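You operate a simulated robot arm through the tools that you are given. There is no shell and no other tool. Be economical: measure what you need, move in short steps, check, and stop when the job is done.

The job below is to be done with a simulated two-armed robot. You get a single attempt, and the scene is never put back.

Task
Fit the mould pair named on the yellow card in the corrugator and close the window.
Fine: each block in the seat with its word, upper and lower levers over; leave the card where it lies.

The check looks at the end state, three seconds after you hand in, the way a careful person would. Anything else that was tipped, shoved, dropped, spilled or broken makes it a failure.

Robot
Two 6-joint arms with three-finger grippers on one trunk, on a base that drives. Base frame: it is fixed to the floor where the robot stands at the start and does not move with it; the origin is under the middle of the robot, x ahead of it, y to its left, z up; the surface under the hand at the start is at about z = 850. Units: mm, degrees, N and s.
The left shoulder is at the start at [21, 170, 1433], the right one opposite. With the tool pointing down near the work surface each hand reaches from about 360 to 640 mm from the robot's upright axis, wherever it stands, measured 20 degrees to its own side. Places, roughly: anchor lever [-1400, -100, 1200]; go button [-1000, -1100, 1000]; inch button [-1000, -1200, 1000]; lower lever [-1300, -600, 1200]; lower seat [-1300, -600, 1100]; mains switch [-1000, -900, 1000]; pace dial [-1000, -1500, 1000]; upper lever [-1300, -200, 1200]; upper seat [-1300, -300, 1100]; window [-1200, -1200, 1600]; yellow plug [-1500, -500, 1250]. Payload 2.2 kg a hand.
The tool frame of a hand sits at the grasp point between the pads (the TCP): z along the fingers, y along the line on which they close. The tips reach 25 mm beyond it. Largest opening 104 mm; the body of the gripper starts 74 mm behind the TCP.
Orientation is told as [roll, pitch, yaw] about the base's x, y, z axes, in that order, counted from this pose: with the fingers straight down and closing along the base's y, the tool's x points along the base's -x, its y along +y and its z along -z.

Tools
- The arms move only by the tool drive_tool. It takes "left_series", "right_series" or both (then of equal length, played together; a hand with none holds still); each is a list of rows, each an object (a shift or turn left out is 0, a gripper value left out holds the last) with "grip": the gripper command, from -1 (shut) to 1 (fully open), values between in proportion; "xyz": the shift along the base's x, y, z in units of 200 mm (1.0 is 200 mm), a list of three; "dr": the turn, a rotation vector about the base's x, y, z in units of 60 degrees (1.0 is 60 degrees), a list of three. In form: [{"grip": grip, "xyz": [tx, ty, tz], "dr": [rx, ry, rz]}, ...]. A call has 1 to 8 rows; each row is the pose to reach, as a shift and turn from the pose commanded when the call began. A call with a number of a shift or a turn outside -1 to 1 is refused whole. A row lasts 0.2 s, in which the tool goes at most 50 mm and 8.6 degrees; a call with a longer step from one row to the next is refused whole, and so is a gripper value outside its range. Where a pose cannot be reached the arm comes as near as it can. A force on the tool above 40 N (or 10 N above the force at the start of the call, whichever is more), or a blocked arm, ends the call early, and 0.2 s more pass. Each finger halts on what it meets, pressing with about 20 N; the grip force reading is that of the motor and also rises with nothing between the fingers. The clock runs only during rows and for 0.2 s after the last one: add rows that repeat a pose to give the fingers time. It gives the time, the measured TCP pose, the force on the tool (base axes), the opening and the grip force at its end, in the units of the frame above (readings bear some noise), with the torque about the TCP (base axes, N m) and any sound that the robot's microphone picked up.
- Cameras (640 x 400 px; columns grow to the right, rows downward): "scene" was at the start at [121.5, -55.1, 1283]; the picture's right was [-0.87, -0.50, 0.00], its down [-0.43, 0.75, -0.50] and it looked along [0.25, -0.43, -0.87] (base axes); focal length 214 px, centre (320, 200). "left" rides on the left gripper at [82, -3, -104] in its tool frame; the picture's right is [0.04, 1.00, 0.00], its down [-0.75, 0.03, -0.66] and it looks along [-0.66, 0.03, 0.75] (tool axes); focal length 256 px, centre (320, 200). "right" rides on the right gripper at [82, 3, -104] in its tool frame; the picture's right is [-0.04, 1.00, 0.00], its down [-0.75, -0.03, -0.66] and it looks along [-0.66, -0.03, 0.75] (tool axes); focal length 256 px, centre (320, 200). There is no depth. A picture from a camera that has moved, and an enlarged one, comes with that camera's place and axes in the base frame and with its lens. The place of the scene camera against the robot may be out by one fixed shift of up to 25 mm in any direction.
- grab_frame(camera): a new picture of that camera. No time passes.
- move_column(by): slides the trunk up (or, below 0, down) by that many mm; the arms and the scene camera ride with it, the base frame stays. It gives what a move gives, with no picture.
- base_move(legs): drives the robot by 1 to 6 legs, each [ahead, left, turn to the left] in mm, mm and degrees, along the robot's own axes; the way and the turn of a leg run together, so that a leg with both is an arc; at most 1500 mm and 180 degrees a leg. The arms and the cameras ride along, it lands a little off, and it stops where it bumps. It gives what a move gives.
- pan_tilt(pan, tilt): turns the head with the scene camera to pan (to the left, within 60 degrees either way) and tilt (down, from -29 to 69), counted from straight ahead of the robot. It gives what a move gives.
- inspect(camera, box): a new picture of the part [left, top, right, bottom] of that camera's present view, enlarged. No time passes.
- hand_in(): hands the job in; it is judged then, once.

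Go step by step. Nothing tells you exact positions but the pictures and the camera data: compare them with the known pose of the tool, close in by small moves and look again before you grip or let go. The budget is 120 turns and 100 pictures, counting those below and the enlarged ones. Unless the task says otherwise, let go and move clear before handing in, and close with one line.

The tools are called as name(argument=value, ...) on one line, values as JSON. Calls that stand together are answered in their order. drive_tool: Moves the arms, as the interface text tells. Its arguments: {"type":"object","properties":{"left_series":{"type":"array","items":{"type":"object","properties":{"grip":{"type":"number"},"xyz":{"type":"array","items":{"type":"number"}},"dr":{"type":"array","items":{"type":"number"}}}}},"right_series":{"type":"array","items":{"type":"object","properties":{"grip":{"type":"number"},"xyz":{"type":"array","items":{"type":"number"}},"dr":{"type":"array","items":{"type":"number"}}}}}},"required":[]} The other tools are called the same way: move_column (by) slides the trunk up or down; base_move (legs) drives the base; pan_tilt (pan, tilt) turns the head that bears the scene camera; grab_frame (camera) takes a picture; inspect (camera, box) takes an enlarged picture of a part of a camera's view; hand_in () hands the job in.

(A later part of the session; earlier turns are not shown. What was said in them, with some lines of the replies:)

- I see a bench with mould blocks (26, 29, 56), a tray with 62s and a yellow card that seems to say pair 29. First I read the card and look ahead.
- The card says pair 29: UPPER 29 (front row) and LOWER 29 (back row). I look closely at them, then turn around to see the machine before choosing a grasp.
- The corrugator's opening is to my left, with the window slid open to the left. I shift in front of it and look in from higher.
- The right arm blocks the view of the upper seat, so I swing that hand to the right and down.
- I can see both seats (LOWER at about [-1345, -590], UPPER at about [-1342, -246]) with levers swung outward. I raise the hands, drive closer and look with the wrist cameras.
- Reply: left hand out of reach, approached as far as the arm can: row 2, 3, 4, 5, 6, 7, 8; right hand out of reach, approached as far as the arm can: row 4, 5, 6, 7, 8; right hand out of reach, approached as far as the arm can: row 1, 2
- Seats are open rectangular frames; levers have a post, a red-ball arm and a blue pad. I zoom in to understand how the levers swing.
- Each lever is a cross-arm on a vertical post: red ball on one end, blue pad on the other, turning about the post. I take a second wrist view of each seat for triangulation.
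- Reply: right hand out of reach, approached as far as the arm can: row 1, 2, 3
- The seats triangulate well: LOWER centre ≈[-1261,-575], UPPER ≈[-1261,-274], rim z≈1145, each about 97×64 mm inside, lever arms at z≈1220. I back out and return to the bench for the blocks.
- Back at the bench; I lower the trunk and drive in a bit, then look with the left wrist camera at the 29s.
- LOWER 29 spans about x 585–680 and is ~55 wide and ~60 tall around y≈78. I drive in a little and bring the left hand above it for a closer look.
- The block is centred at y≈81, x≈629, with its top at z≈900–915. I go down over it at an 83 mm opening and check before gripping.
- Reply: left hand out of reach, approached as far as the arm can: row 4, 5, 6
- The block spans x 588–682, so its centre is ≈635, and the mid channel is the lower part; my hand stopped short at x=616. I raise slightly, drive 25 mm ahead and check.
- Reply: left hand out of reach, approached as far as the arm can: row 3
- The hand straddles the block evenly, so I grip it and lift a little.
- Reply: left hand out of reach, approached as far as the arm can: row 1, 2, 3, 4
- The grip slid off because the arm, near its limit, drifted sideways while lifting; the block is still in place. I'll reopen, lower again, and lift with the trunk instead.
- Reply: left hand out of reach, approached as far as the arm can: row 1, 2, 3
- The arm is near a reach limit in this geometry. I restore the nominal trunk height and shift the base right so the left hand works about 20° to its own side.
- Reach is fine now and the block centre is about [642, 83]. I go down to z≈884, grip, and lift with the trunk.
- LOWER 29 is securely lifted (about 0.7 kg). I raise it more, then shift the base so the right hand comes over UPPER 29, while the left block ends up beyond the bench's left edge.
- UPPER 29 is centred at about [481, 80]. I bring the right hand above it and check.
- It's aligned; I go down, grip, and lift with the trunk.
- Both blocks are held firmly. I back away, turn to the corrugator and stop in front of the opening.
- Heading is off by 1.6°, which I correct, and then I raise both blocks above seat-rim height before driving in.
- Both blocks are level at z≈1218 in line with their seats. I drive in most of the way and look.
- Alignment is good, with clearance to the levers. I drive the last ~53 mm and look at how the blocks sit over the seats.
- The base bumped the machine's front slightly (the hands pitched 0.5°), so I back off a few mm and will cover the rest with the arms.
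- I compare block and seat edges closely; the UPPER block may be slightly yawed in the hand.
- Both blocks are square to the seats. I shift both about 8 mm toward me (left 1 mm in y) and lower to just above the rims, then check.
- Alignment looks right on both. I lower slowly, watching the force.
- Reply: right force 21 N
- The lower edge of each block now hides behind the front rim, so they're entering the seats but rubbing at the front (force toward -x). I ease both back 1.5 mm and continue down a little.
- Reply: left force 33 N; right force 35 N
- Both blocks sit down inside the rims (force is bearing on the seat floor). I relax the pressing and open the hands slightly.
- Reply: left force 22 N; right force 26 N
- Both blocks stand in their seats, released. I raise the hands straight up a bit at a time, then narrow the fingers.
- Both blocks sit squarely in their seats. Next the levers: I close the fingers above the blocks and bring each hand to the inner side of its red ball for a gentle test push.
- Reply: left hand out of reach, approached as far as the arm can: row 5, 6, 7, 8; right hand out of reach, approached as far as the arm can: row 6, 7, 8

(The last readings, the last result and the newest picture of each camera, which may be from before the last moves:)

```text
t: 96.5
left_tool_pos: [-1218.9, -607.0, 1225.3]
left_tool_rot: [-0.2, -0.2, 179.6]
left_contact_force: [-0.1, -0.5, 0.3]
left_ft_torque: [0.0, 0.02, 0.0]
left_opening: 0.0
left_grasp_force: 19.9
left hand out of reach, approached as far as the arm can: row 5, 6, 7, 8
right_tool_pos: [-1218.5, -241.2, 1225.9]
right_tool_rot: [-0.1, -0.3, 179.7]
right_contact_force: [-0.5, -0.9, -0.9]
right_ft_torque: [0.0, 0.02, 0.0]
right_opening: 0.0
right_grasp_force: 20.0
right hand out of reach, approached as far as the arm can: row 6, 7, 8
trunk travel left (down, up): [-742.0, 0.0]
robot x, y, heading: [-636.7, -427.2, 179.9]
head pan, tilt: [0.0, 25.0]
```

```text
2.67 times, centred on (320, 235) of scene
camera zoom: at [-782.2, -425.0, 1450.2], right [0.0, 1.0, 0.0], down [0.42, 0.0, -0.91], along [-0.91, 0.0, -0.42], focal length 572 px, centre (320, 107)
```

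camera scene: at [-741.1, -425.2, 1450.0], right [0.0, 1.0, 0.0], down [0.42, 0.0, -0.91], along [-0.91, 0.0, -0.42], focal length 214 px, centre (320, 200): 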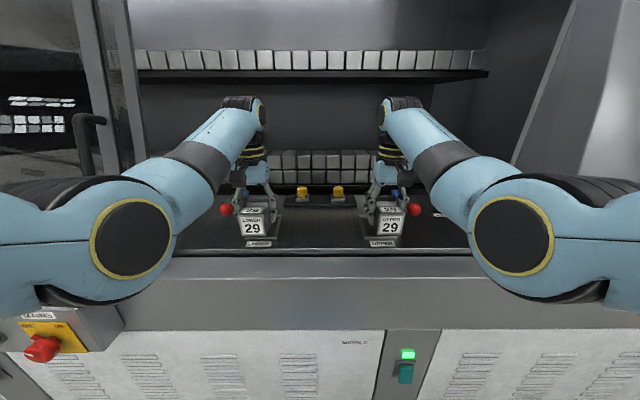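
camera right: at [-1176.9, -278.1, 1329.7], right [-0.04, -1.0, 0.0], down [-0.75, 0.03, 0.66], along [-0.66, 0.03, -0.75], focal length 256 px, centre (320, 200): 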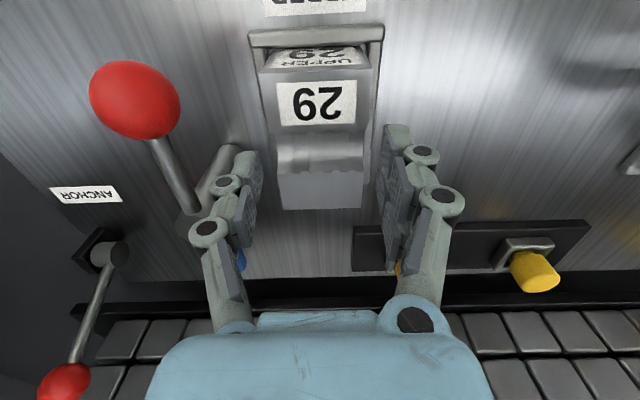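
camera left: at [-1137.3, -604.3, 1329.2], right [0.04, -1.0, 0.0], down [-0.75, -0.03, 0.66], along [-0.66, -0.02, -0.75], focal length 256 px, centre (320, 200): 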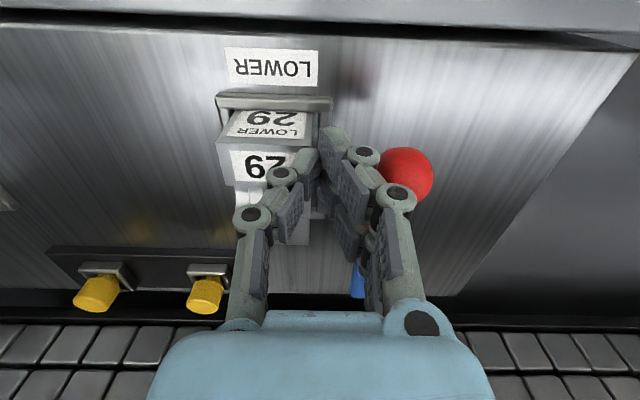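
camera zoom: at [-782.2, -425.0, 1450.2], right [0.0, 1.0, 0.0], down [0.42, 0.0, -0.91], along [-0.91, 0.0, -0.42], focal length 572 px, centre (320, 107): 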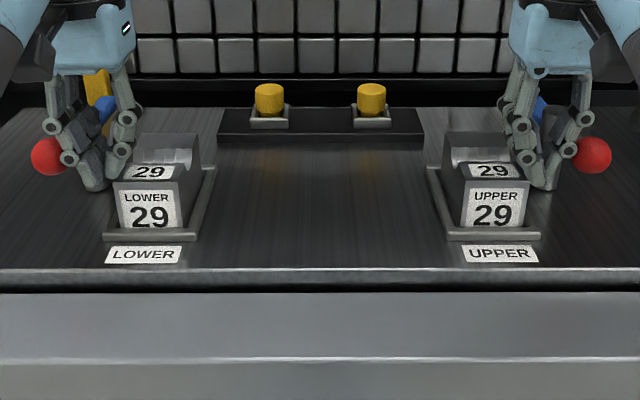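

The fingers are beside the balls. I push both gently outward to test which way the levers turn.

drive_tool(left_series=[{"xyz": [0, -0.05, 0]}, {"xyz": [0, -0.1, 0]}, {"xyz": [0, -0.15, 0]}, {"xyz": [0, -0.2, 0]}, {"xyz": [0, -0.2, 0]}], right_series=[{"xyz": [0, 0.05, 0]}, {"xyz": [0, 0.1, 0]}, {"xyz": [0, 0.15, 0]}, {"xyz": [0, 0.2, 0]}, {"xyz": [0, 0.2, 0]}])

inspect(camera="scene", box=[200, 170, 440, 300])

```text
t: 97.7
left_tool_pos: [-1222.6, -646.3, 1223.0]
left_tool_rot: [-0.1, -0.1, 179.7]
left_contact_force: [-4.1, 1.3, 1.1]
left_ft_torque: [-0.08, -0.01, -0.09]
left_opening: 0.0
left_grasp_force: 19.5
right_tool_pos: [-1219.8, -201.3, 1224.6]
right_tool_rot: [0.0, -0.1, 179.6]
right_contact_force: [-0.5, 0.3, 0.4]
right_ft_torque: [0.0, -0.02, 0.02]
right_opening: 0.0
right_grasp_force: 20.5
trunk travel left (down, up): [-742.0, 0.0]
robot x, y, heading: [-635.6, -428.0, 179.6]
head pan, tilt: [0.0, 25.0]
```

```text
2.67 times, centred on (320, 235) of scene
camera zoom: at [-782.8, -424.8, 1450.1], right [0.0, 1.0, 0.0], down [0.42, 0.0, -0.91], along [-0.91, 0.0, -0.42], focal length 572 px, centre (320, 107)
```

zoom: 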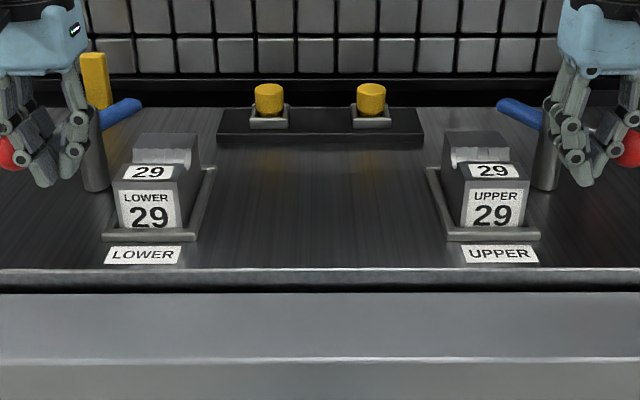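

The levers turn outward freely and the blue noses swing toward the blocks. I follow the arc further.

drive_tool(left_series=[{"xyz": [0, -0.08, 0]}, {"xyz": [-0.025, -0.17, 0]}, {"xyz": [-0.05, -0.22, 0]}, {"xyz": [-0.075, -0.25, 0]}, {"xyz": [-0.11, -0.28, 0]}, {"xyz": [-0.15, -0.31, 0]}, {"xyz": [-0.15, -0.31, 0]}], right_series=[{"xyz": [0, 0.08, 0]}, {"xyz": [-0.025, 0.17, 0]}, {"xyz": [-0.05, 0.22, 0]}, {"xyz": [-0.075, 0.25, 0]}, {"xyz": [-0.11, 0.28, 0]}, {"xyz": [-0.15, 0.31, 0]}, {"xyz": [-0.15, 0.31, 0]}])

inspect(camera="scene", box=[160, 150, 480, 300])

```text
t: 99.3
left_tool_pos: [-1241.0, -703.1, 1224.9]
left_tool_rot: [-0.4, 0.6, 179.4]
left_contact_force: [20.7, 11.1, 11.9]
left_ft_torque: [-0.11, 0.23, 0.11]
left_opening: 0.0
left_grasp_force: 19.9
right_tool_pos: [-1244.4, -135.0, 1229.7]
right_tool_rot: [-0.1, -0.4, 179.8]
right_contact_force: [0.5, 0.8, 0.7]
right_ft_torque: [0.03, -0.01, 0.0]
right_opening: 0.2
right_grasp_force: 19.8
trunk travel left (down, up): [-742.0, 0.0]
robot x, y, heading: [-634.8, -429.7, 179.7]
head pan, tilt: [0.0, 25.0]
stopped in row 7 (left hand): the force on the tool passed its limit at 41 N (the readings are from after the stop); the commanded pose is now the measured one
```

```text
2.00 times, centred on (320, 225) of scene
camera zoom: at [-775.8, -422.8, 1451.0], right [0.0, 1.0, 0.0], down [0.42, 0.0, -0.91], along [-0.91, 0.0, -0.42], focal length 429 px, centre (320, 150)
```

zoom: 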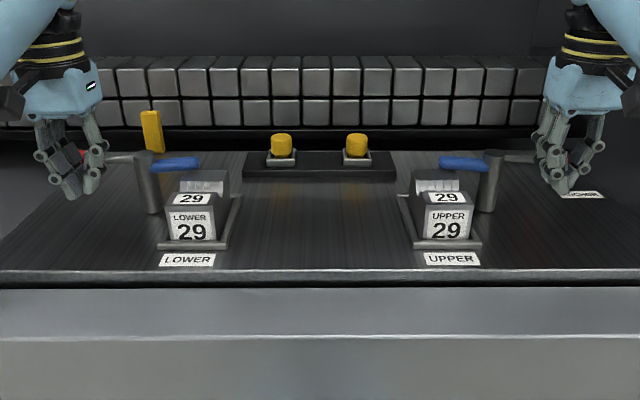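

The left lever seems to have reached its stop (41 N). I zoom in to see both levers.

inspect(camera="scene", box=[175, 195, 285, 285])

inspect(camera="scene", box=[355, 195, 465, 285])

grab_frame(camera="right")

grab_frame(camera="left")

```text
4.44 times, centred on (230, 240) of scene
camera zoom: at [-775.8, -422.8, 1451.0], right [0.0, 1.0, 0.0], down [0.42, 0.0, -0.91], along [-0.91, 0.0, -0.42], focal length 953 px, centre (720, 22)
```

zoom: 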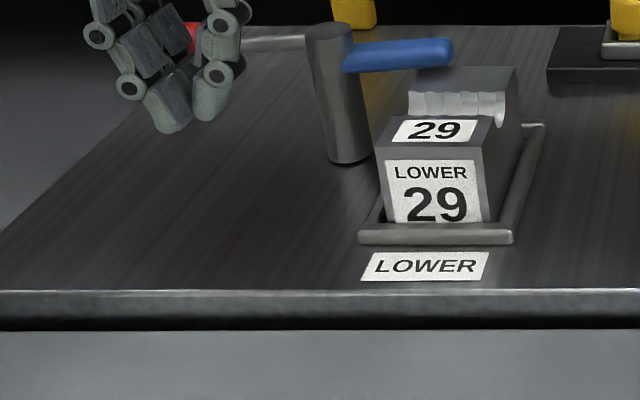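

```text
4.44 times, centred on (410, 240) of scene
camera zoom: at [-775.8, -422.8, 1451.0], right [0.0, 1.0, 0.0], down [0.42, 0.0, -0.91], along [-0.91, 0.0, -0.42], focal length 953 px, centre (-80, 22)
```

zoom: 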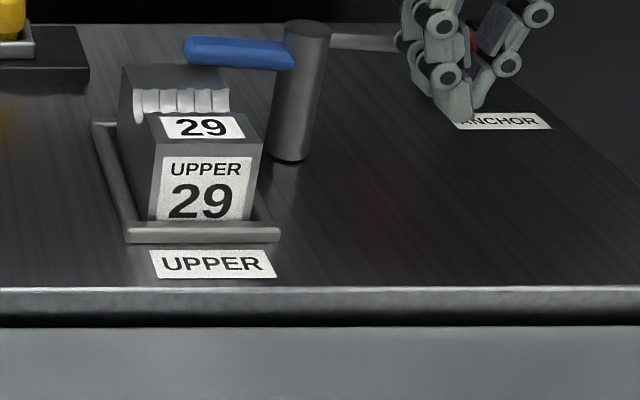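

```text
35 pictures are left
camera right: at [-1159.2, -140.0, 1331.9], right [-0.05, -1.0, 0.0], down [-0.75, 0.03, 0.66], along [-0.66, 0.03, -0.75], focal length 256 px, centre (320, 200)
```

right: 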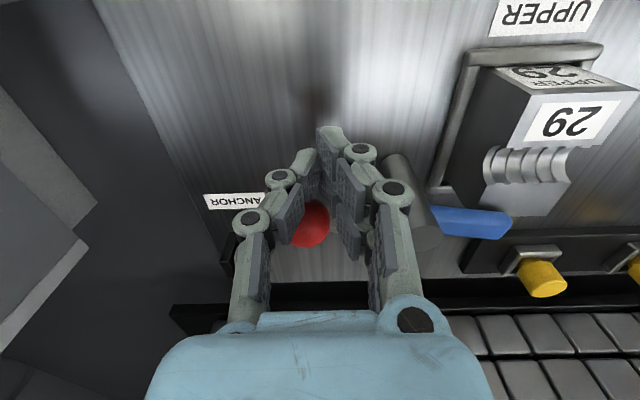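

```text
34 pictures are left
camera left: at [-1160.4, -701.5, 1329.9], right [0.03, -1.0, -0.01], down [-0.76, -0.03, 0.65], along [-0.65, -0.01, -0.76], focal length 256 px, centre (320, 200)
```

left: 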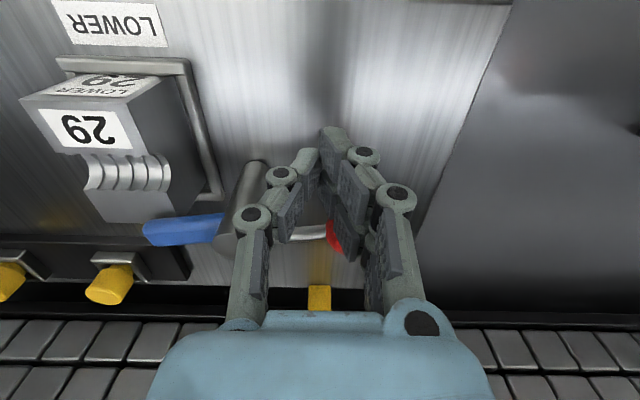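

Both blue noses are now over the rear of the blocks. I relieve the left hand and nudge the right lever a little more to find its stop.

drive_tool(left_series=[{"xyz": [0.04, 0, 0]}, {"xyz": [0.04, 0, 0]}, {"xyz": [0.04, 0, 0]}, {"xyz": [0.04, 0, 0]}], right_series=[{"xyz": [-0.03, 0.01, 0]}, {"xyz": [-0.06, 0.02, 0]}, {"xyz": [-0.1, 0.02, 0]}, {"xyz": [-0.1, 0.02, 0]}])

grab_frame(camera="left")

grab_frame(camera="right")

```text
t: 100.1
left_tool_pos: [-1234.1, -707.1, 1224.3]
left_tool_rot: [-0.3, 0.4, 179.5]
left_contact_force: [0.4, -0.2, -0.6]
left_ft_torque: [-0.02, -0.02, -0.03]
left_opening: 0.1
left_grasp_force: 20.0
right_tool_pos: [-1253.9, -137.2, 1225.1]
right_tool_rot: [0.3, 0.9, 180.0]
right_contact_force: [25.7, -5.6, 11.5]
right_ft_torque: [0.03, 0.0, -0.1]
right_opening: 6.0
right_grasp_force: 28.4
trunk travel left (down, up): [-742.0, 0.0]
robot x, y, heading: [-633.6, -428.8, 179.6]
head pan, tilt: [0.0, 25.0]
stopped in row 3 (right hand): the force on the tool passed its limit at 46 N (the readings are from after the stop); the commanded pose is now the measured one
```

```text
33 pictures are left
camera left: at [-1152.5, -705.6, 1328.7], right [0.03, -1.0, -0.01], down [-0.76, -0.03, 0.65], along [-0.65, -0.02, -0.76], focal length 256 px, centre (320, 200)
```

left: 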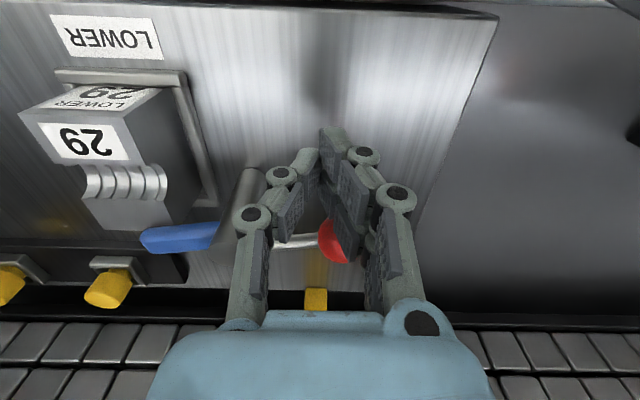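

```text
32 pictures are left
camera right: at [-1172.4, -141.3, 1330.2], right [-0.04, -1.0, 0.0], down [-0.76, 0.04, 0.64], along [-0.64, 0.02, -0.76], focal length 256 px, centre (320, 200)
```

right: 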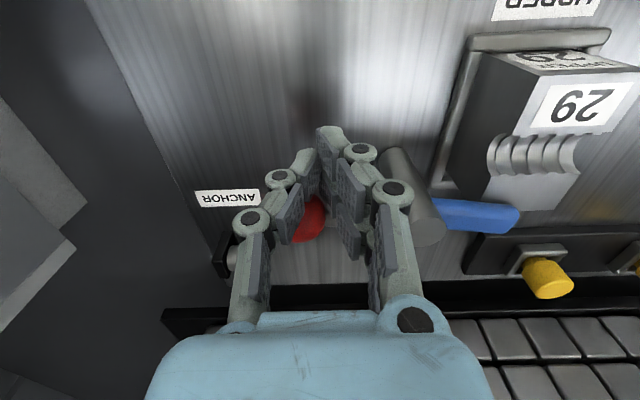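

Both levers are hard on their stops with the noses over the blocks. I back straight out and inspect the result.

drive_tool(right_series=[{"xyz": [0.05, 0, 0]}, {"xyz": [0.1, 0, 0]}, {"xyz": [0.1, 0, 0]}], left_series=[{"xyz": [0.05, 0, 0]}, {"xyz": [0.1, 0, 0]}, {"xyz": [0.1, 0, 0]}])

base_move(legs=[[-230, 0, 0]])

pan_tilt(pan=0, tilt=18)

grab_frame(camera="scene")

inspect(camera="scene", box=[230, 170, 410, 270])

```text
t: 100.9
left_tool_pos: [-1219.7, -706.1, 1219.7]
left_tool_rot: [-0.3, 0.7, 179.6]
left_contact_force: [-0.6, 0.2, -0.9]
left_ft_torque: [0.01, -0.01, -0.02]
left_opening: 0.0
left_grasp_force: 19.5
right_tool_pos: [-1240.3, -137.4, 1221.5]
right_tool_rot: [0.3, 0.7, 179.9]
right_contact_force: [-0.3, 1.1, -0.6]
right_ft_torque: [-0.01, -0.02, 0.0]
right_opening: 0.0
right_grasp_force: 28.5
trunk travel left (down, up): [-742.0, 0.0]
robot x, y, heading: [-635.8, -428.5, 179.6]
head pan, tilt: [0.0, 25.0]
```

```text
t: 102.6
left_tool_pos: [-988.7, -707.2, 1221.2]
left_tool_rot: [-0.3, 0.5, 179.6]
left_contact_force: [1.0, -0.1, -0.2]
left_ft_torque: [0.01, 0.03, 0.03]
left_opening: 0.0
left_grasp_force: 18.8
right_tool_pos: [-1009.5, -137.1, 1221.6]
right_tool_rot: [0.3, 0.6, 180.0]
right_contact_force: [-0.6, 0.4, 0.9]
right_ft_torque: [0.04, -0.01, -0.01]
right_opening: 0.0
right_grasp_force: 28.4
trunk travel left (down, up): [-742.0, 0.0]
robot x, y, heading: [-404.6, -430.6, 179.9]
head pan, tilt: [0.0, 25.0]
```

```text
t: 103.3
left_tool_pos: [-987.9, -708.5, 1221.7]
left_tool_rot: [-0.3, 0.5, 179.6]
left_contact_force: [-0.2, -0.5, 0.8]
left_ft_torque: [0.0, 0.0, -0.05]
left_opening: 0.0
left_grasp_force: 19.8
right_tool_pos: [-1009.4, -138.4, 1221.8]
right_tool_rot: [0.3, 0.6, 179.9]
right_contact_force: [0.8, -0.2, 1.0]
right_ft_torque: [-0.03, 0.02, 0.01]
right_opening: 0.1
right_grasp_force: 28.0
trunk travel left (down, up): [-742.0, 0.0]
robot x, y, heading: [-405.7, -426.8, 179.7]
head pan, tilt: [0.0, 18.0]
```

```text
31 pictures are left
camera scene: at [-551.5, -426.1, 1461.6], right [0.0, 1.0, 0.0], down [0.31, 0.0, -0.95], along [-0.95, 0.0, -0.31], focal length 214 px, centre (320, 200)
```

scene: 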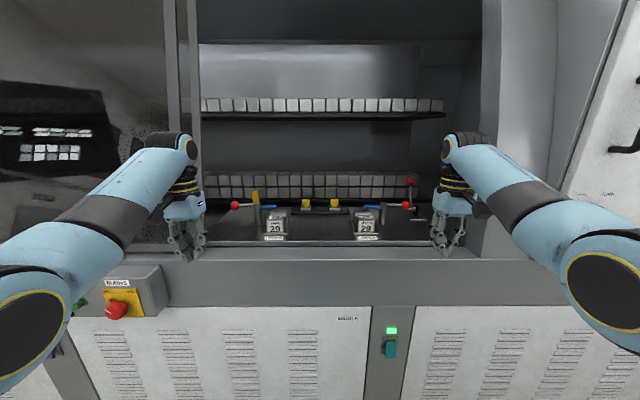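

```text
3.56 times, centred on (320, 220) of scene
camera zoom: at [-551.5, -426.1, 1461.6], right [0.0, 1.0, 0.0], down [0.31, 0.0, -0.95], along [-0.95, 0.0, -0.31], focal length 763 px, centre (320, 129)
```

zoom: 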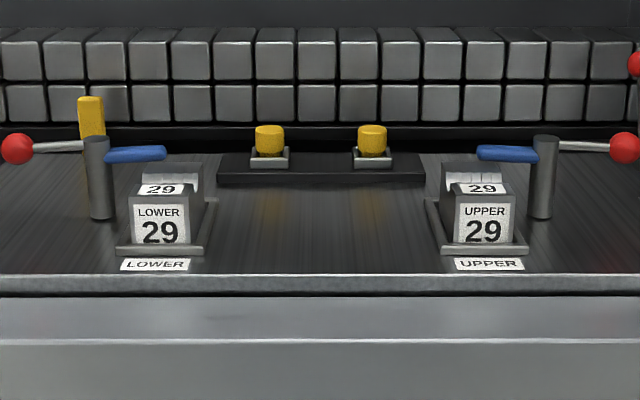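

The blocks and levers look right. Now I look at the window and its handle on the left.

base_move(legs=[[-120, 0, 0], [0, 380, 0]])

pan_tilt(pan=0, tilt=5)

grab_frame(camera="scene")

```text
t: 106.5
left_tool_pos: [-870.3, -1091.0, 1220.3]
left_tool_rot: [-0.2, 0.5, 179.9]
left_contact_force: [-0.3, -0.6, -1.2]
left_ft_torque: [-0.02, -0.01, -0.02]
left_opening: 0.3
left_grasp_force: 20.5
right_tool_pos: [-893.8, -520.8, 1221.2]
right_tool_rot: [0.3, 0.7, -179.9]
right_contact_force: [-0.5, -0.2, 0.2]
right_ft_torque: [0.02, -0.04, 0.03]
right_opening: 0.0
right_grasp_force: 28.6
trunk travel left (down, up): [-742.0, 0.0]
robot x, y, heading: [-286.4, -809.7, 180.1]
head pan, tilt: [0.0, 18.0]
```

```text
t: 107.3
left_tool_pos: [-869.8, -1091.3, 1221.3]
left_tool_rot: [-0.3, 0.5, 179.9]
left_contact_force: [-0.2, -0.3, 0.4]
left_ft_torque: [0.02, -0.03, -0.01]
left_opening: 0.0
left_grasp_force: 19.8
right_tool_pos: [-893.1, -520.8, 1221.5]
right_tool_rot: [0.3, 0.7, -179.8]
right_contact_force: [-0.5, -0.4, -0.4]
right_ft_torque: [0.03, 0.0, -0.01]
right_opening: 0.0
right_grasp_force: 28.9
trunk travel left (down, up): [-742.0, 0.0]
robot x, y, heading: [-289.9, -812.8, 180.1]
head pan, tilt: [0.0, 5.0]
```

```text
29 pictures are left
camera scene: at [-432.6, -808.3, 1482.5], right [0.0, 1.0, 0.0], down [0.09, 0.0, -1.0], along [-1.0, 0.0, -0.09], focal length 214 px, centre (320, 200)
```

scene: 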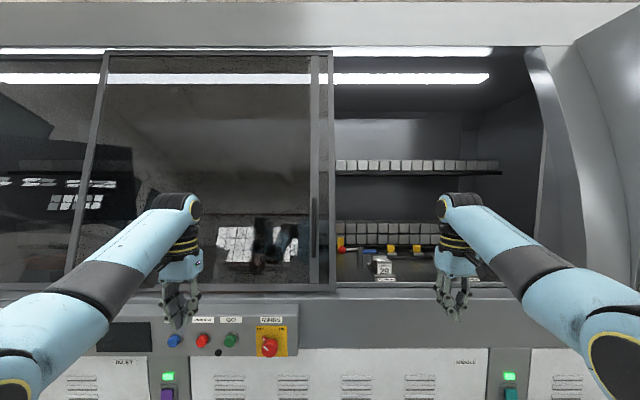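

inspect(camera="scene", box=[260, 130, 360, 300])

inspect(camera="scene", box=[60, 30, 360, 220])

```text
2.35 times, centred on (310, 215) of scene
camera zoom: at [-432.6, -808.3, 1482.5], right [0.0, 1.0, 0.0], down [0.09, 0.0, -1.0], along [-1.0, 0.0, -0.09], focal length 505 px, centre (344, 165)
```

zoom: 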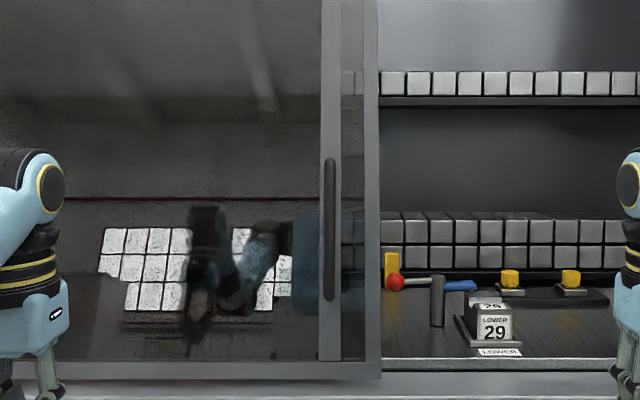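

```text
2.11 times, centred on (210, 125) of scene
camera zoom: at [-432.6, -808.3, 1482.5], right [0.0, 1.0, 0.0], down [0.09, 0.0, -1.0], along [-1.0, 0.0, -0.09], focal length 452 px, centre (552, 358)
```

zoom: 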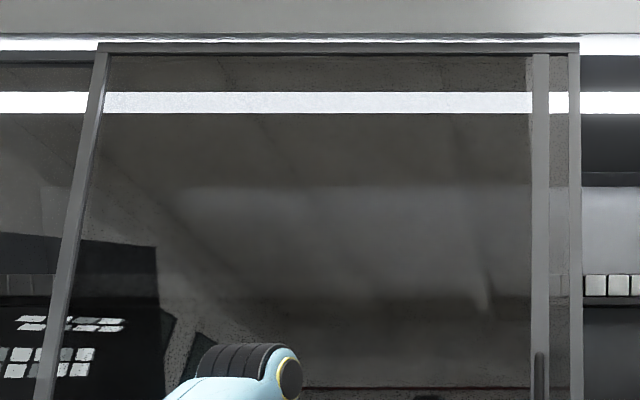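

The window's handle is a vertical bar at about y≈-829, z≈1225–1425. I plan to grip it with the right hand pitched forward and drive sideways, so I shift left and tilt the right hand.

base_move(legs=[[0, 220, 0]])

drive_tool(right_series=[{"xyz": [0, -0.1, 0], "dr": [0, 0.14, 0], "grip": -0.2}, {"xyz": [0, -0.2, 0], "dr": [0, 0.28, 0], "grip": 0.2}, {"xyz": [0, -0.3, 0], "dr": [0, 0.42, 0]}, {"xyz": [0, -0.4, 0], "dr": [0, 0.56, 0]}, {"xyz": [0, -0.42, 0], "dr": [0, 0.7, 0]}, {"xyz": [0, -0.42, 0], "dr": [0, 0.84, 0]}, {"xyz": [0, -0.42, 0], "dr": [0, 0.98, 0]}, {"xyz": [0, -0.42, 0], "dr": [0, 0.98, 0]}])

grab_frame(camera="scene")

grab_frame(camera="right")

```text
t: 109.0
left_tool_pos: [-870.3, -1312.5, 1221.0]
left_tool_rot: [-0.3, 0.5, 179.7]
left_contact_force: [0.9, -0.3, -0.7]
left_ft_torque: [0.03, -0.03, 0.01]
left_opening: 0.0
left_grasp_force: 19.9
right_tool_pos: [-893.8, -742.8, 1221.3]
right_tool_rot: [0.2, 0.7, -180.1]
right_contact_force: [0.7, 0.3, 0.4]
right_ft_torque: [0.02, -0.03, 0.01]
right_opening: 0.0
right_grasp_force: 28.7
trunk travel left (down, up): [-742.0, 0.0]
robot x, y, heading: [-286.6, -1036.0, 180.0]
head pan, tilt: [0.0, 5.0]
```

```text
t: 110.8
left_tool_pos: [-872.1, -1312.0, 1221.7]
left_tool_rot: [-0.3, 0.5, 179.7]
left_contact_force: [-0.4, 0.0, 0.4]
left_ft_torque: [-0.02, 0.01, 0.0]
left_opening: 0.0
left_grasp_force: 19.6
right_tool_pos: [-892.7, -827.2, 1221.3]
right_tool_rot: [0.2, -58.2, -179.9]
right_contact_force: [-0.5, -1.1, -0.3]
right_ft_torque: [0.01, -0.01, -0.01]
right_opening: 62.3
right_grasp_force: 0.1
trunk travel left (down, up): [-742.0, 0.0]
robot x, y, heading: [-285.4, -1032.0, 179.9]
head pan, tilt: [0.0, 5.0]
```

```text
26 pictures are left
camera scene: at [-433.2, -1029.6, 1482.6], right [0.0, 1.0, 0.0], down [0.09, 0.0, -1.0], along [-1.0, 0.0, -0.09], focal length 214 px, centre (320, 200)
```

scene: 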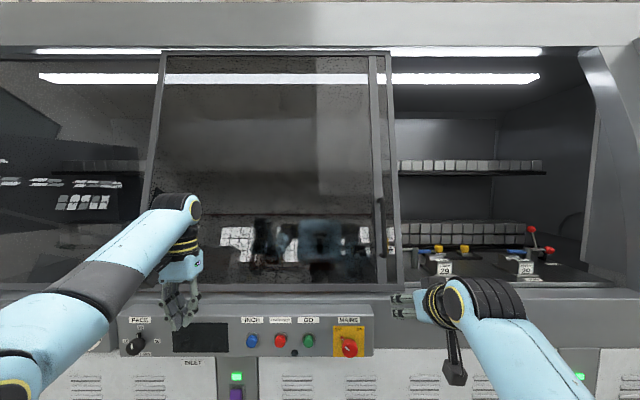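

```text
25 pictures are left
camera right: at [-760.8, -829.3, 1207.0], right [-0.02, -1.0, 0.04], down [0.16, 0.03, 0.99], along [-0.99, 0.02, 0.16], focal length 256 px, centre (320, 200)
```

right: 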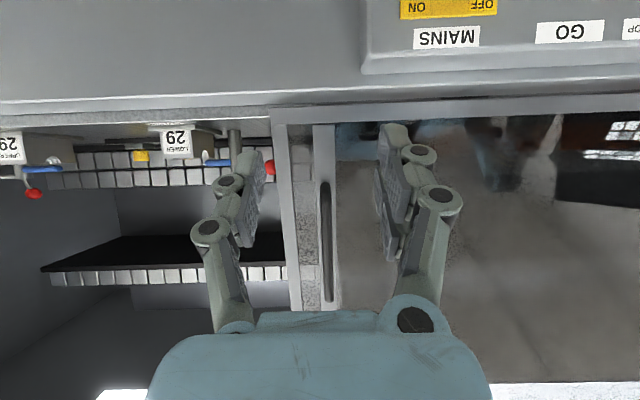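

The handle bar is right between the fingers' line (y≈-829, z≈1244–1440). I raise the hand, then drive closer to gauge its depth.

drive_tool(right_series=[{"xyz": [0, 0, 0.15]}, {"xyz": [0, 0, 0.3]}, {"xyz": [0, 0, 0.45]}, {"xyz": [0, 0, 0.45]}])

base_move(legs=[[160, 0, 0]])

grab_frame(camera="right")

```text
t: 111.8
left_tool_pos: [-870.7, -1312.0, 1222.1]
left_tool_rot: [-0.2, 0.4, 179.7]
left_contact_force: [0.6, 0.1, 0.2]
left_ft_torque: [-0.01, 0.01, 0.03]
left_opening: 0.1
left_grasp_force: 19.5
right_tool_pos: [-892.8, -825.7, 1312.2]
right_tool_rot: [0.3, -58.0, -179.9]
right_contact_force: [0.1, 0.7, 0.6]
right_ft_torque: [0.01, 0.01, -0.01]
right_opening: 62.6
right_grasp_force: 0.1
trunk travel left (down, up): [-742.0, 0.0]
robot x, y, heading: [-288.8, -1032.5, 179.6]
head pan, tilt: [0.0, 5.0]
```

```text
t: 113.2
left_tool_pos: [-1030.3, -1312.6, 1222.0]
left_tool_rot: [-0.3, 0.6, 179.8]
left_contact_force: [0.0, -0.4, -0.2]
left_ft_torque: [0.03, -0.03, -0.01]
left_opening: 0.0
left_grasp_force: 20.4
right_tool_pos: [-1053.7, -826.5, 1311.0]
right_tool_rot: [0.2, -58.1, -179.9]
right_contact_force: [-1.1, -0.2, 0.3]
right_ft_torque: [0.0, 0.02, 0.0]
right_opening: 62.6
right_grasp_force: 0.0
trunk travel left (down, up): [-742.0, 0.0]
robot x, y, heading: [-448.8, -1031.6, 180.0]
head pan, tilt: [0.0, 5.0]
```

```text
24 pictures are left
camera right: at [-920.9, -829.0, 1297.7], right [-0.02, -1.0, 0.04], down [0.16, 0.03, 0.99], along [-0.99, 0.02, 0.16], focal length 256 px, centre (320, 200)
```

right: 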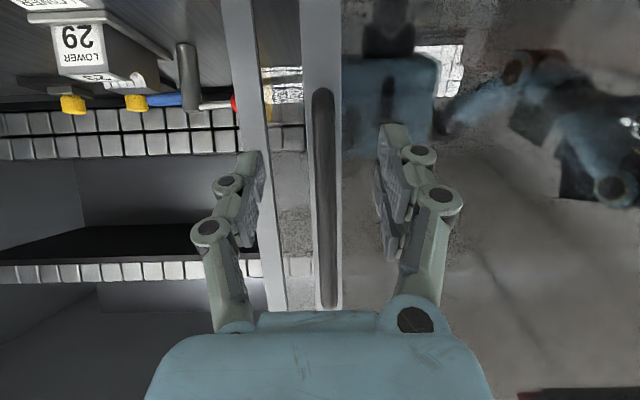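

Handle bar depth is x≈-1135. I drive in 60 mm and check again.

base_move(legs=[[60, 0, 0]])

grab_frame(camera="right")

grab_frame(camera="scene")

```text
t: 114.2
left_tool_pos: [-1088.0, -1312.8, 1222.8]
left_tool_rot: [-0.3, 0.4, 179.8]
left_contact_force: [0.0, 0.3, 0.0]
left_ft_torque: [0.02, -0.02, 0.0]
left_opening: 0.2
left_grasp_force: 19.8
right_tool_pos: [-1110.9, -826.5, 1311.9]
right_tool_rot: [0.3, -58.1, -179.9]
right_contact_force: [0.4, -1.0, 0.0]
right_ft_torque: [0.0, 0.0, -0.01]
right_opening: 62.3
right_grasp_force: 0.0
trunk travel left (down, up): [-742.0, 0.0]
robot x, y, heading: [-507.1, -1033.8, 179.8]
head pan, tilt: [0.0, 5.0]
```

```text
23 pictures are left
camera right: at [-979.0, -829.0, 1298.1], right [-0.02, -1.0, 0.04], down [0.16, 0.03, 0.99], along [-0.99, 0.02, 0.16], focal length 256 px, centre (320, 200)
```

right: 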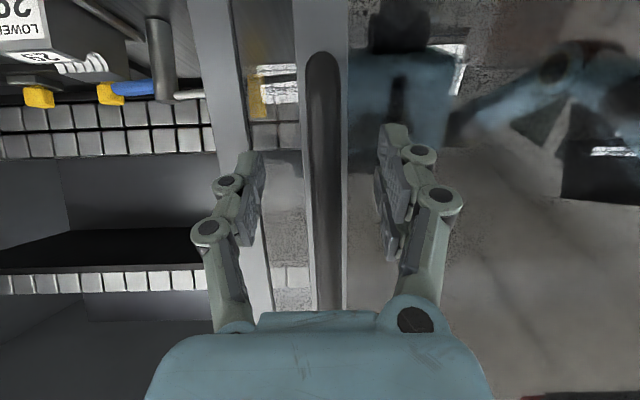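

```text
22 pictures are left
camera scene: at [-650.6, -1029.4, 1482.8], right [0.0, 1.0, 0.0], down [0.09, 0.0, -1.0], along [-1.0, 0.0, -0.09], focal length 214 px, centre (320, 200)
```

scene: 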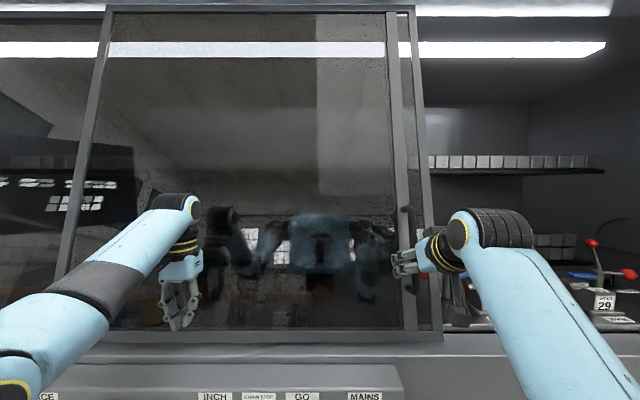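

The bar should be just past the grasp point, so I advance 12 mm with force watch, then close on it.

drive_tool(right_series=[{"xyz": [-0.03, -0.005, 0]}, {"xyz": [-0.06, -0.01, 0]}, {"xyz": [-0.06, -0.01, 0]}])

drive_tool(right_series=[{"grip": -1}, {"grip": -1}, {"grip": -1}, {"grip": -1}, {"grip": -1}])

grab_frame(camera="right")

```text
t: 115.0
left_tool_pos: [-1088.8, -1313.2, 1221.8]
left_tool_rot: [-0.2, 0.5, 179.8]
left_contact_force: [1.2, -0.3, 0.3]
left_ft_torque: [0.03, 0.01, -0.01]
left_opening: 0.1
left_grasp_force: 20.0
right_tool_pos: [-1124.9, -828.7, 1311.7]
right_tool_rot: [0.2, -58.1, -179.9]
right_contact_force: [-0.2, 0.1, 0.3]
right_ft_torque: [0.02, -0.04, 0.02]
right_opening: 62.5
right_grasp_force: 0.0
trunk travel left (down, up): [-742.0, 0.0]
robot x, y, heading: [-509.9, -1037.1, 180.1]
head pan, tilt: [0.0, 5.0]
```

```text
t: 116.2
left_tool_pos: [-1090.9, -1313.3, 1221.3]
left_tool_rot: [-0.3, 0.5, 179.9]
left_contact_force: [0.6, 0.0, 0.5]
left_ft_torque: [-0.03, 0.0, -0.01]
left_opening: 0.1
left_grasp_force: 19.9
right_tool_pos: [-1126.0, -829.6, 1311.4]
right_tool_rot: [0.1, -58.0, -179.7]
right_contact_force: [-2.1, -2.7, -1.4]
right_ft_torque: [0.52, 0.3, 2.53]
right_opening: 17.8
right_grasp_force: 39.4
trunk travel left (down, up): [-742.0, 0.0]
robot x, y, heading: [-509.3, -1031.4, 180.0]
head pan, tilt: [0.0, 5.0]
```

```text
21 pictures are left
camera right: at [-992.9, -832.1, 1297.6], right [-0.01, -1.0, 0.03], down [0.16, 0.03, 0.99], along [-0.99, 0.02, 0.16], focal length 256 px, centre (320, 200)
```

right: 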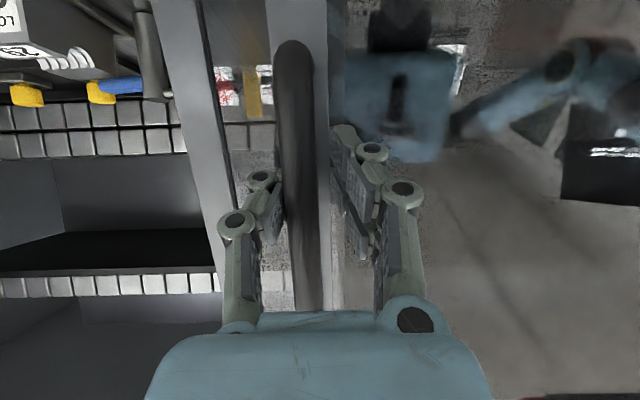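

The fingers have caught the handle and stile, and the window already slid about a centimetre. I relax the grip slightly and drive 80 mm to the right as a test.

drive_tool(right_series=[{"grip": -0.2}, {"grip": -0.2}])

base_move(legs=[[0, -100, 0]])

grab_frame(camera="right")

grab_frame(camera="scene")

```text
t: 116.8
left_tool_pos: [-1090.2, -1311.3, 1221.2]
left_tool_rot: [-0.4, 0.5, 179.9]
left_contact_force: [0.2, 0.2, -0.4]
left_ft_torque: [0.01, -0.02, -0.01]
left_opening: 0.0
left_grasp_force: 20.0
right_tool_pos: [-1125.3, -827.7, 1311.5]
right_tool_rot: [0.2, -58.1, -179.9]
right_contact_force: [0.3, 0.1, 0.8]
right_ft_torque: [-0.04, 0.02, -0.02]
right_opening: 41.7
right_grasp_force: 0.1
trunk travel left (down, up): [-742.0, 0.0]
robot x, y, heading: [-503.2, -1034.1, 179.8]
head pan, tilt: [0.0, 5.0]
```

```text
t: 117.9
left_tool_pos: [-1088.0, -1212.1, 1221.4]
left_tool_rot: [-0.3, 0.5, 179.8]
left_contact_force: [-1.2, 0.5, 0.7]
left_ft_torque: [-0.03, 0.01, 0.04]
left_opening: 0.0
left_grasp_force: 20.1
right_tool_pos: [-1123.9, -727.7, 1311.9]
right_tool_rot: [0.3, -58.0, -179.9]
right_contact_force: [0.4, 0.0, 0.3]
right_ft_torque: [-0.03, -0.01, 0.01]
right_opening: 41.6
right_grasp_force: 0.0
trunk travel left (down, up): [-742.0, 0.0]
robot x, y, heading: [-502.8, -931.2, 180.1]
head pan, tilt: [0.0, 5.0]
```

```text
20 pictures are left
camera right: at [-992.2, -731.2, 1298.0], right [-0.02, -1.0, 0.04], down [0.16, 0.03, 0.99], along [-0.99, 0.02, 0.16], focal length 256 px, centre (320, 200)
```

right: 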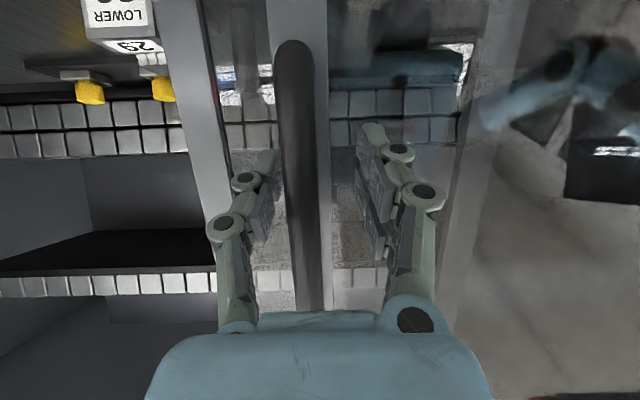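

```text
19 pictures are left
camera scene: at [-651.7, -929.1, 1482.7], right [0.0, 1.0, 0.0], down [0.09, 0.0, -1.0], along [-1.0, 0.0, -0.09], focal length 214 px, centre (320, 200)
```

scene: 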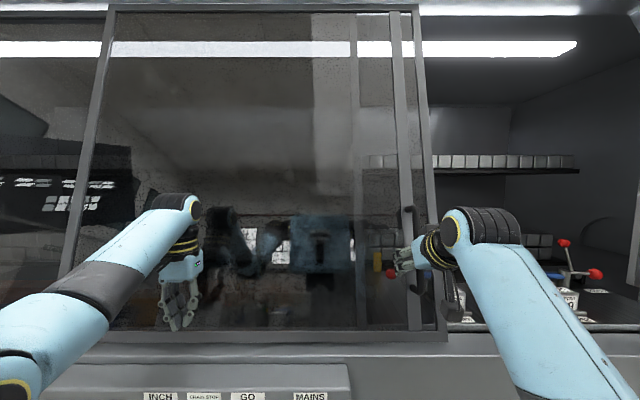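

The window glides along with the hand. I continue 350 mm to the right.

base_move(legs=[[0, -350, 0]])

grab_frame(camera="scene")

```text
t: 120.2
left_tool_pos: [-1088.4, -861.8, 1222.0]
left_tool_rot: [-0.3, 0.5, 179.8]
left_contact_force: [0.2, 0.2, 0.8]
left_ft_torque: [0.01, -0.01, -0.06]
left_opening: 0.0
left_grasp_force: 20.1
right_tool_pos: [-1125.2, -378.6, 1311.5]
right_tool_rot: [0.3, -58.1, -179.8]
right_contact_force: [-0.3, -0.1, 1.2]
right_ft_torque: [0.03, 0.0, 0.01]
right_opening: 41.7
right_grasp_force: 0.1
trunk travel left (down, up): [-742.0, 0.0]
robot x, y, heading: [-507.6, -579.4, -179.7]
head pan, tilt: [0.0, 5.0]
```

```text
18 pictures are left
camera scene: at [-652.0, -578.4, 1482.6], right [0.0, 1.0, 0.0], down [0.09, 0.0, -1.0], along [-1.0, 0.0, -0.09], focal length 214 px, centre (320, 200)
```

scene: 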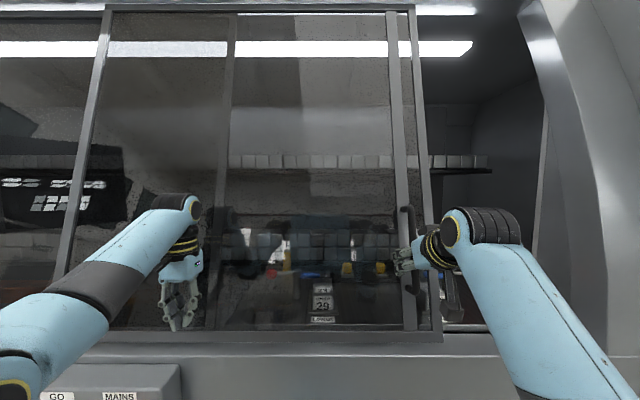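

Going well. I drive another 220 mm, then check before the final closing.

base_move(legs=[[0, -220, 0]])

grab_frame(camera="scene")

```text
t: 121.9
left_tool_pos: [-1089.4, -641.1, 1222.7]
left_tool_rot: [-0.3, 0.6, 179.9]
left_contact_force: [-0.2, -0.4, -0.6]
left_ft_torque: [-0.01, 0.03, -0.02]
left_opening: 0.0
left_grasp_force: 19.1
right_tool_pos: [-1124.7, -156.7, 1311.2]
right_tool_rot: [0.4, -58.0, -179.9]
right_contact_force: [0.2, 0.6, 0.2]
right_ft_torque: [-0.01, 0.03, 0.02]
right_opening: 41.7
right_grasp_force: 0.0
trunk travel left (down, up): [-742.0, 0.0]
robot x, y, heading: [-507.6, -360.1, 179.9]
head pan, tilt: [0.0, 5.0]
```

```text
17 pictures are left
camera scene: at [-652.0, -357.9, 1482.6], right [0.0, 1.0, 0.0], down [0.09, 0.0, -1.0], along [-1.0, 0.0, -0.09], focal length 214 px, centre (320, 200)
```

scene: 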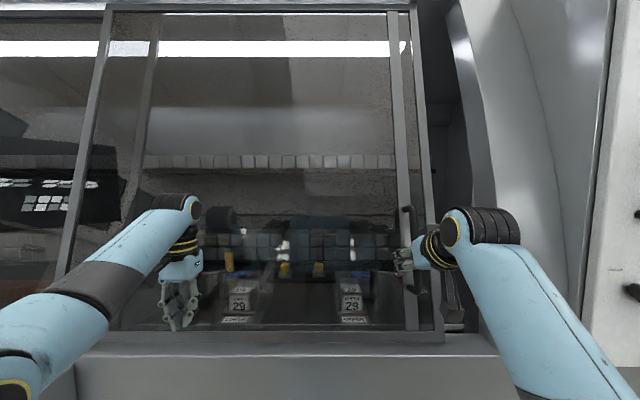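

About 90–120 mm remain. I drive 70 more, then finish with the arm under force watch.

base_move(legs=[[0, -70, 0]])

drive_tool(right_series=[{"xyz": [0, 0.05, 0]}, {"xyz": [0, 0.1, 0]}, {"xyz": [0, 0.15, 0]}, {"xyz": [0, 0.2, 0]}, {"xyz": [0, 0.25, 0]}, {"xyz": [0, 0.3, 0]}, {"xyz": [0, 0.3, 0]}])

grab_frame(camera="scene")

```text
t: 122.9
left_tool_pos: [-1089.3, -574.5, 1220.0]
left_tool_rot: [-0.2, 0.6, 179.7]
left_contact_force: [0.7, 0.1, 0.1]
left_ft_torque: [0.02, 0.02, 0.0]
left_opening: 0.0
left_grasp_force: 20.1
right_tool_pos: [-1125.2, -89.6, 1313.2]
right_tool_rot: [0.3, -58.1, -179.9]
right_contact_force: [0.8, -0.1, -0.2]
right_ft_torque: [0.01, 0.03, -0.04]
right_opening: 41.4
right_grasp_force: 0.0
trunk travel left (down, up): [-742.0, 0.0]
robot x, y, heading: [-504.5, -291.0, 179.7]
head pan, tilt: [0.0, 5.0]
```

```text
t: 124.5
left_tool_pos: [-1089.4, -576.2, 1220.5]
left_tool_rot: [-0.4, 0.6, 179.9]
left_contact_force: [0.2, 0.2, 0.3]
left_ft_torque: [0.0, 0.01, -0.02]
left_opening: 0.1
left_grasp_force: 20.0
right_tool_pos: [-1125.9, -33.5, 1311.5]
right_tool_rot: [0.3, -58.0, -179.8]
right_contact_force: [1.6, -21.2, -5.3]
right_ft_torque: [0.25, -0.21, 0.68]
right_opening: 57.7
right_grasp_force: 12.2
trunk travel left (down, up): [-742.0, 0.0]
robot x, y, heading: [-505.1, -292.3, 179.8]
head pan, tilt: [0.0, 5.0]
```

```text
16 pictures are left
camera scene: at [-651.9, -293.4, 1482.6], right [0.0, 1.0, 0.0], down [0.09, 0.0, -1.0], along [-1.0, 0.0, -0.09], focal length 214 px, centre (320, 200)
```

scene: 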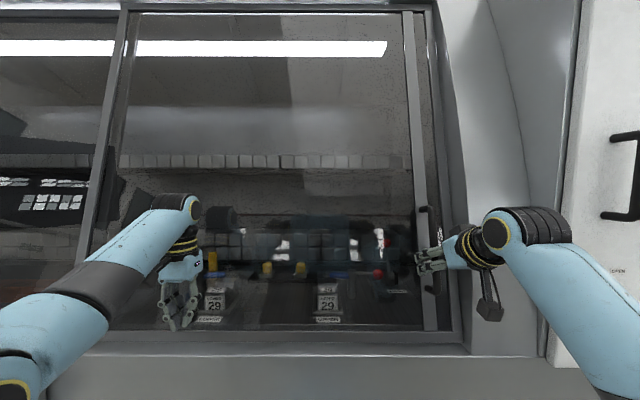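

The hand met resistance of 21 N, so the window seems closed; I check the right edge closely.

inspect(camera="scene", box=[380, 0, 500, 200])

inspect(camera="scene", box=[390, 170, 490, 360])

```text
2.00 times, centred on (440, 100) of scene
camera zoom: at [-651.9, -293.4, 1482.6], right [0.0, 1.0, 0.0], down [0.09, 0.0, -1.0], along [-1.0, 0.0, -0.09], focal length 429 px, centre (80, 400)
```

zoom: 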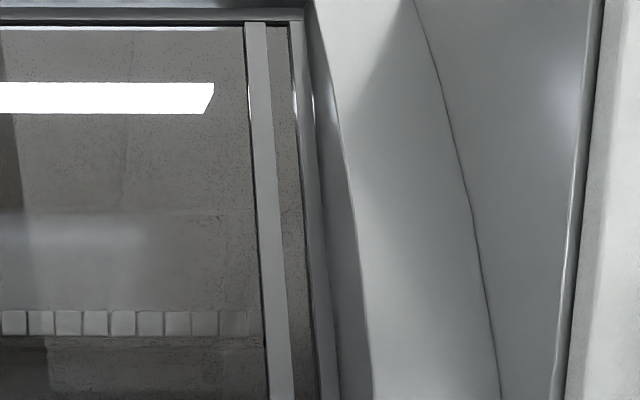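

```text
2.11 times, centred on (440, 265) of scene
camera zoom: at [-651.9, -293.4, 1482.6], right [0.0, 1.0, 0.0], down [0.09, 0.0, -1.0], along [-1.0, 0.0, -0.09], focal length 452 px, centre (67, 63)
```

zoom: 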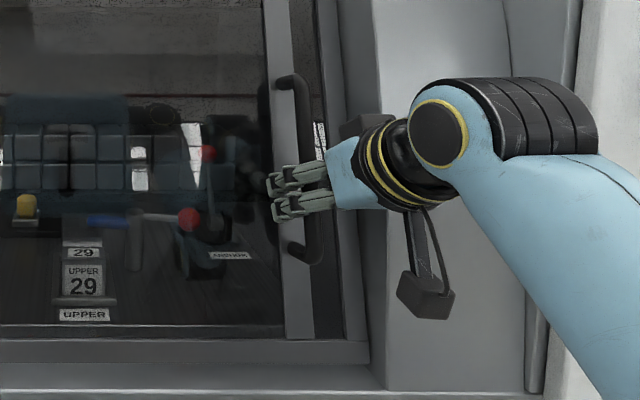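

drive_tool(right_series=[{"xyz": [0, 0.03, 0]}, {"xyz": [0, 0.06, 0]}, {"xyz": [0, 0.06, 0]}, {"xyz": [0, 0.06, 0]}])

inspect(camera="scene", box=[390, 170, 490, 360])

grab_frame(camera="right")

```text
t: 125.1
left_tool_pos: [-1088.0, -579.7, 1220.8]
left_tool_rot: [-0.4, 0.6, -179.9]
left_contact_force: [0.4, 0.6, -0.2]
left_ft_torque: [-0.02, -0.01, 0.01]
left_opening: 0.1
left_grasp_force: 20.2
right_tool_pos: [-1125.3, -30.2, 1312.7]
right_tool_rot: [1.4, -58.0, -180.0]
right_contact_force: [2.0, -25.3, -3.0]
right_ft_torque: [0.29, 0.1, 0.94]
right_opening: 62.8
right_grasp_force: 15.8
trunk travel left (down, up): [-742.0, 0.0]
robot x, y, heading: [-507.0, -293.9, -179.7]
head pan, tilt: [0.0, 5.0]
stopped in row 3 (right hand): the force on the tool passed its limit at 42 N (the readings are from after the stop); the commanded pose is now the measured one
```

```text
2.11 times, centred on (440, 265) of scene
camera zoom: at [-651.7, -295.7, 1482.7], right [0.0, 1.0, 0.0], down [0.09, 0.0, -1.0], along [-1.0, 0.0, -0.09], focal length 452 px, centre (67, 63)
```

zoom: 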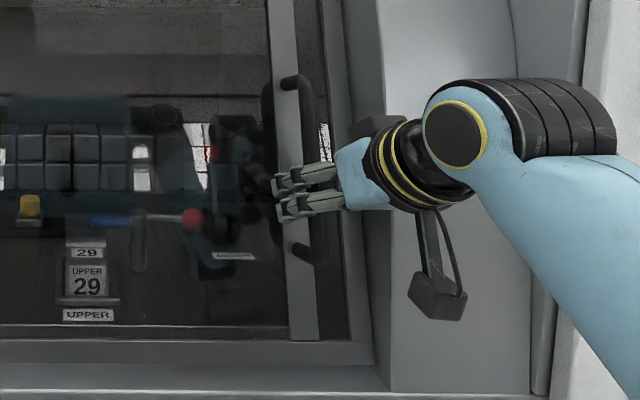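

```text
12 pictures are left
camera right: at [-993.2, -31.3, 1298.7], right [0.0, -1.0, 0.05], down [0.16, 0.05, 0.99], along [-0.99, 0.01, 0.16], focal length 256 px, centre (320, 200)
```

right: 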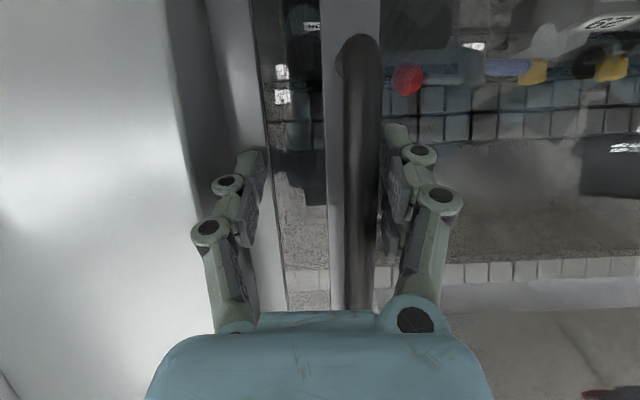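

The window is hard against its end stop. I relax the hand, retreat, and take a final look.

drive_tool(right_series=[{"xyz": [0, -0.03, 0], "grip": 0.2}, {"xyz": [0.1, -0.03, 0]}, {"xyz": [0.25, -0.03, 0]}, {"xyz": [0.25, -0.03, 0]}])

base_move(legs=[[-330, 0, 0]])

grab_frame(camera="scene")

pan_tilt(pan=15, tilt=15)

inspect(camera="scene", box=[230, 90, 470, 260])

```text
t: 126.1
left_tool_pos: [-1090.8, -573.5, 1221.6]
left_tool_rot: [-0.2, 0.6, 179.9]
left_contact_force: [-0.2, 0.2, -0.2]
left_ft_torque: [-0.02, -0.03, -0.04]
left_opening: 0.0
left_grasp_force: 20.1
right_tool_pos: [-1074.8, -27.1, 1311.0]
right_tool_rot: [1.1, -57.9, 179.8]
right_contact_force: [-0.4, -0.1, -0.2]
right_ft_torque: [0.0, 0.01, -0.02]
right_opening: 62.5
right_grasp_force: 0.0
trunk travel left (down, up): [-742.0, 0.0]
robot x, y, heading: [-510.8, -295.3, -179.9]
head pan, tilt: [0.0, 5.0]
```

```text
t: 128.3
left_tool_pos: [-759.3, -573.8, 1222.7]
left_tool_rot: [-0.2, 0.7, 179.9]
left_contact_force: [-0.1, 0.8, 0.3]
left_ft_torque: [-0.01, 0.0, 0.02]
left_opening: 0.0
left_grasp_force: 20.2
right_tool_pos: [-746.1, -26.0, 1311.4]
right_tool_rot: [1.1, -58.1, 179.8]
right_contact_force: [-0.1, 0.5, 0.0]
right_ft_torque: [0.01, 0.0, -0.02]
right_opening: 62.4
right_grasp_force: 0.1
trunk travel left (down, up): [-742.0, 0.0]
robot x, y, heading: [-181.1, -293.4, -180.0]
head pan, tilt: [0.0, 5.0]
```

```text
11 pictures are left
camera scene: at [-322.7, -289.2, 1482.6], right [0.0, 1.0, 0.0], down [0.09, 0.0, -1.0], along [-1.0, 0.0, -0.09], focal length 214 px, centre (320, 200)
```

scene: 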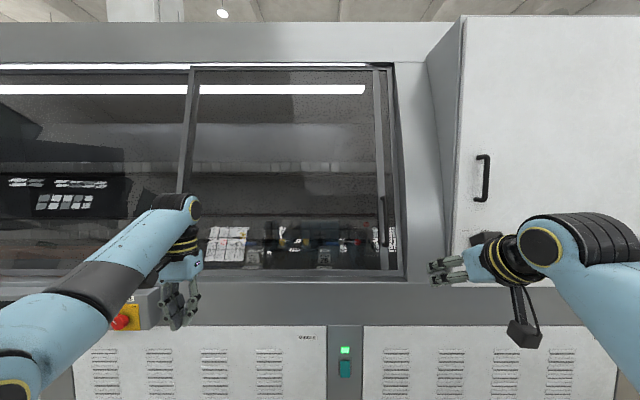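

```text
t: 129.1
left_tool_pos: [-760.3, -574.0, 1221.2]
left_tool_rot: [-0.2, 0.6, 179.9]
left_contact_force: [-0.7, 0.1, 0.1]
left_ft_torque: [-0.03, -0.01, -0.01]
left_opening: 0.0
left_grasp_force: 20.4
right_tool_pos: [-746.1, -25.3, 1310.2]
right_tool_rot: [1.1, -58.0, 179.7]
right_contact_force: [-0.2, -0.5, -0.9]
right_ft_torque: [-0.02, 0.03, 0.04]
right_opening: 62.3
right_grasp_force: 0.1
trunk travel left (down, up): [-742.0, 0.0]
robot x, y, heading: [-178.9, -288.9, -180.3]
head pan, tilt: [15.0, 15.0]
```

```text
2.35 times, centred on (350, 175) of scene
camera zoom: at [-321.3, -313.3, 1466.5], right [-0.26, 0.97, 0.0], down [0.25, 0.07, -0.97], along [-0.93, -0.25, -0.26], focal length 505 px, centre (249, 259)
```

zoom: 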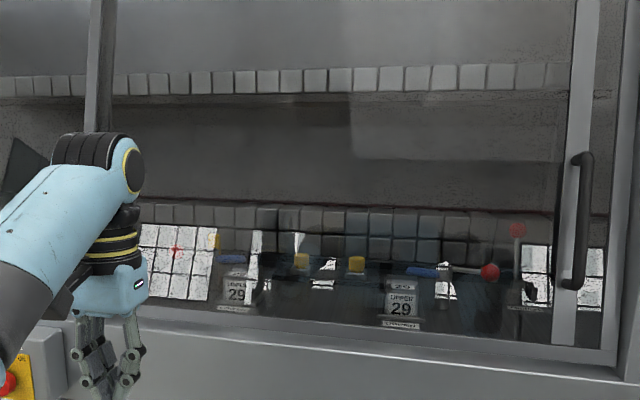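

The window is shut against its frame, both 29 blocks stand in their named seats with the lever noses over them, and both hands are clear. I hand in.

hand_in()

```text
The job is handed in.
```

The pair 29 moulds are in the UPPER and LOWER seats with both levers over, the window is closed, and the card is where it lay; the job is handed in.
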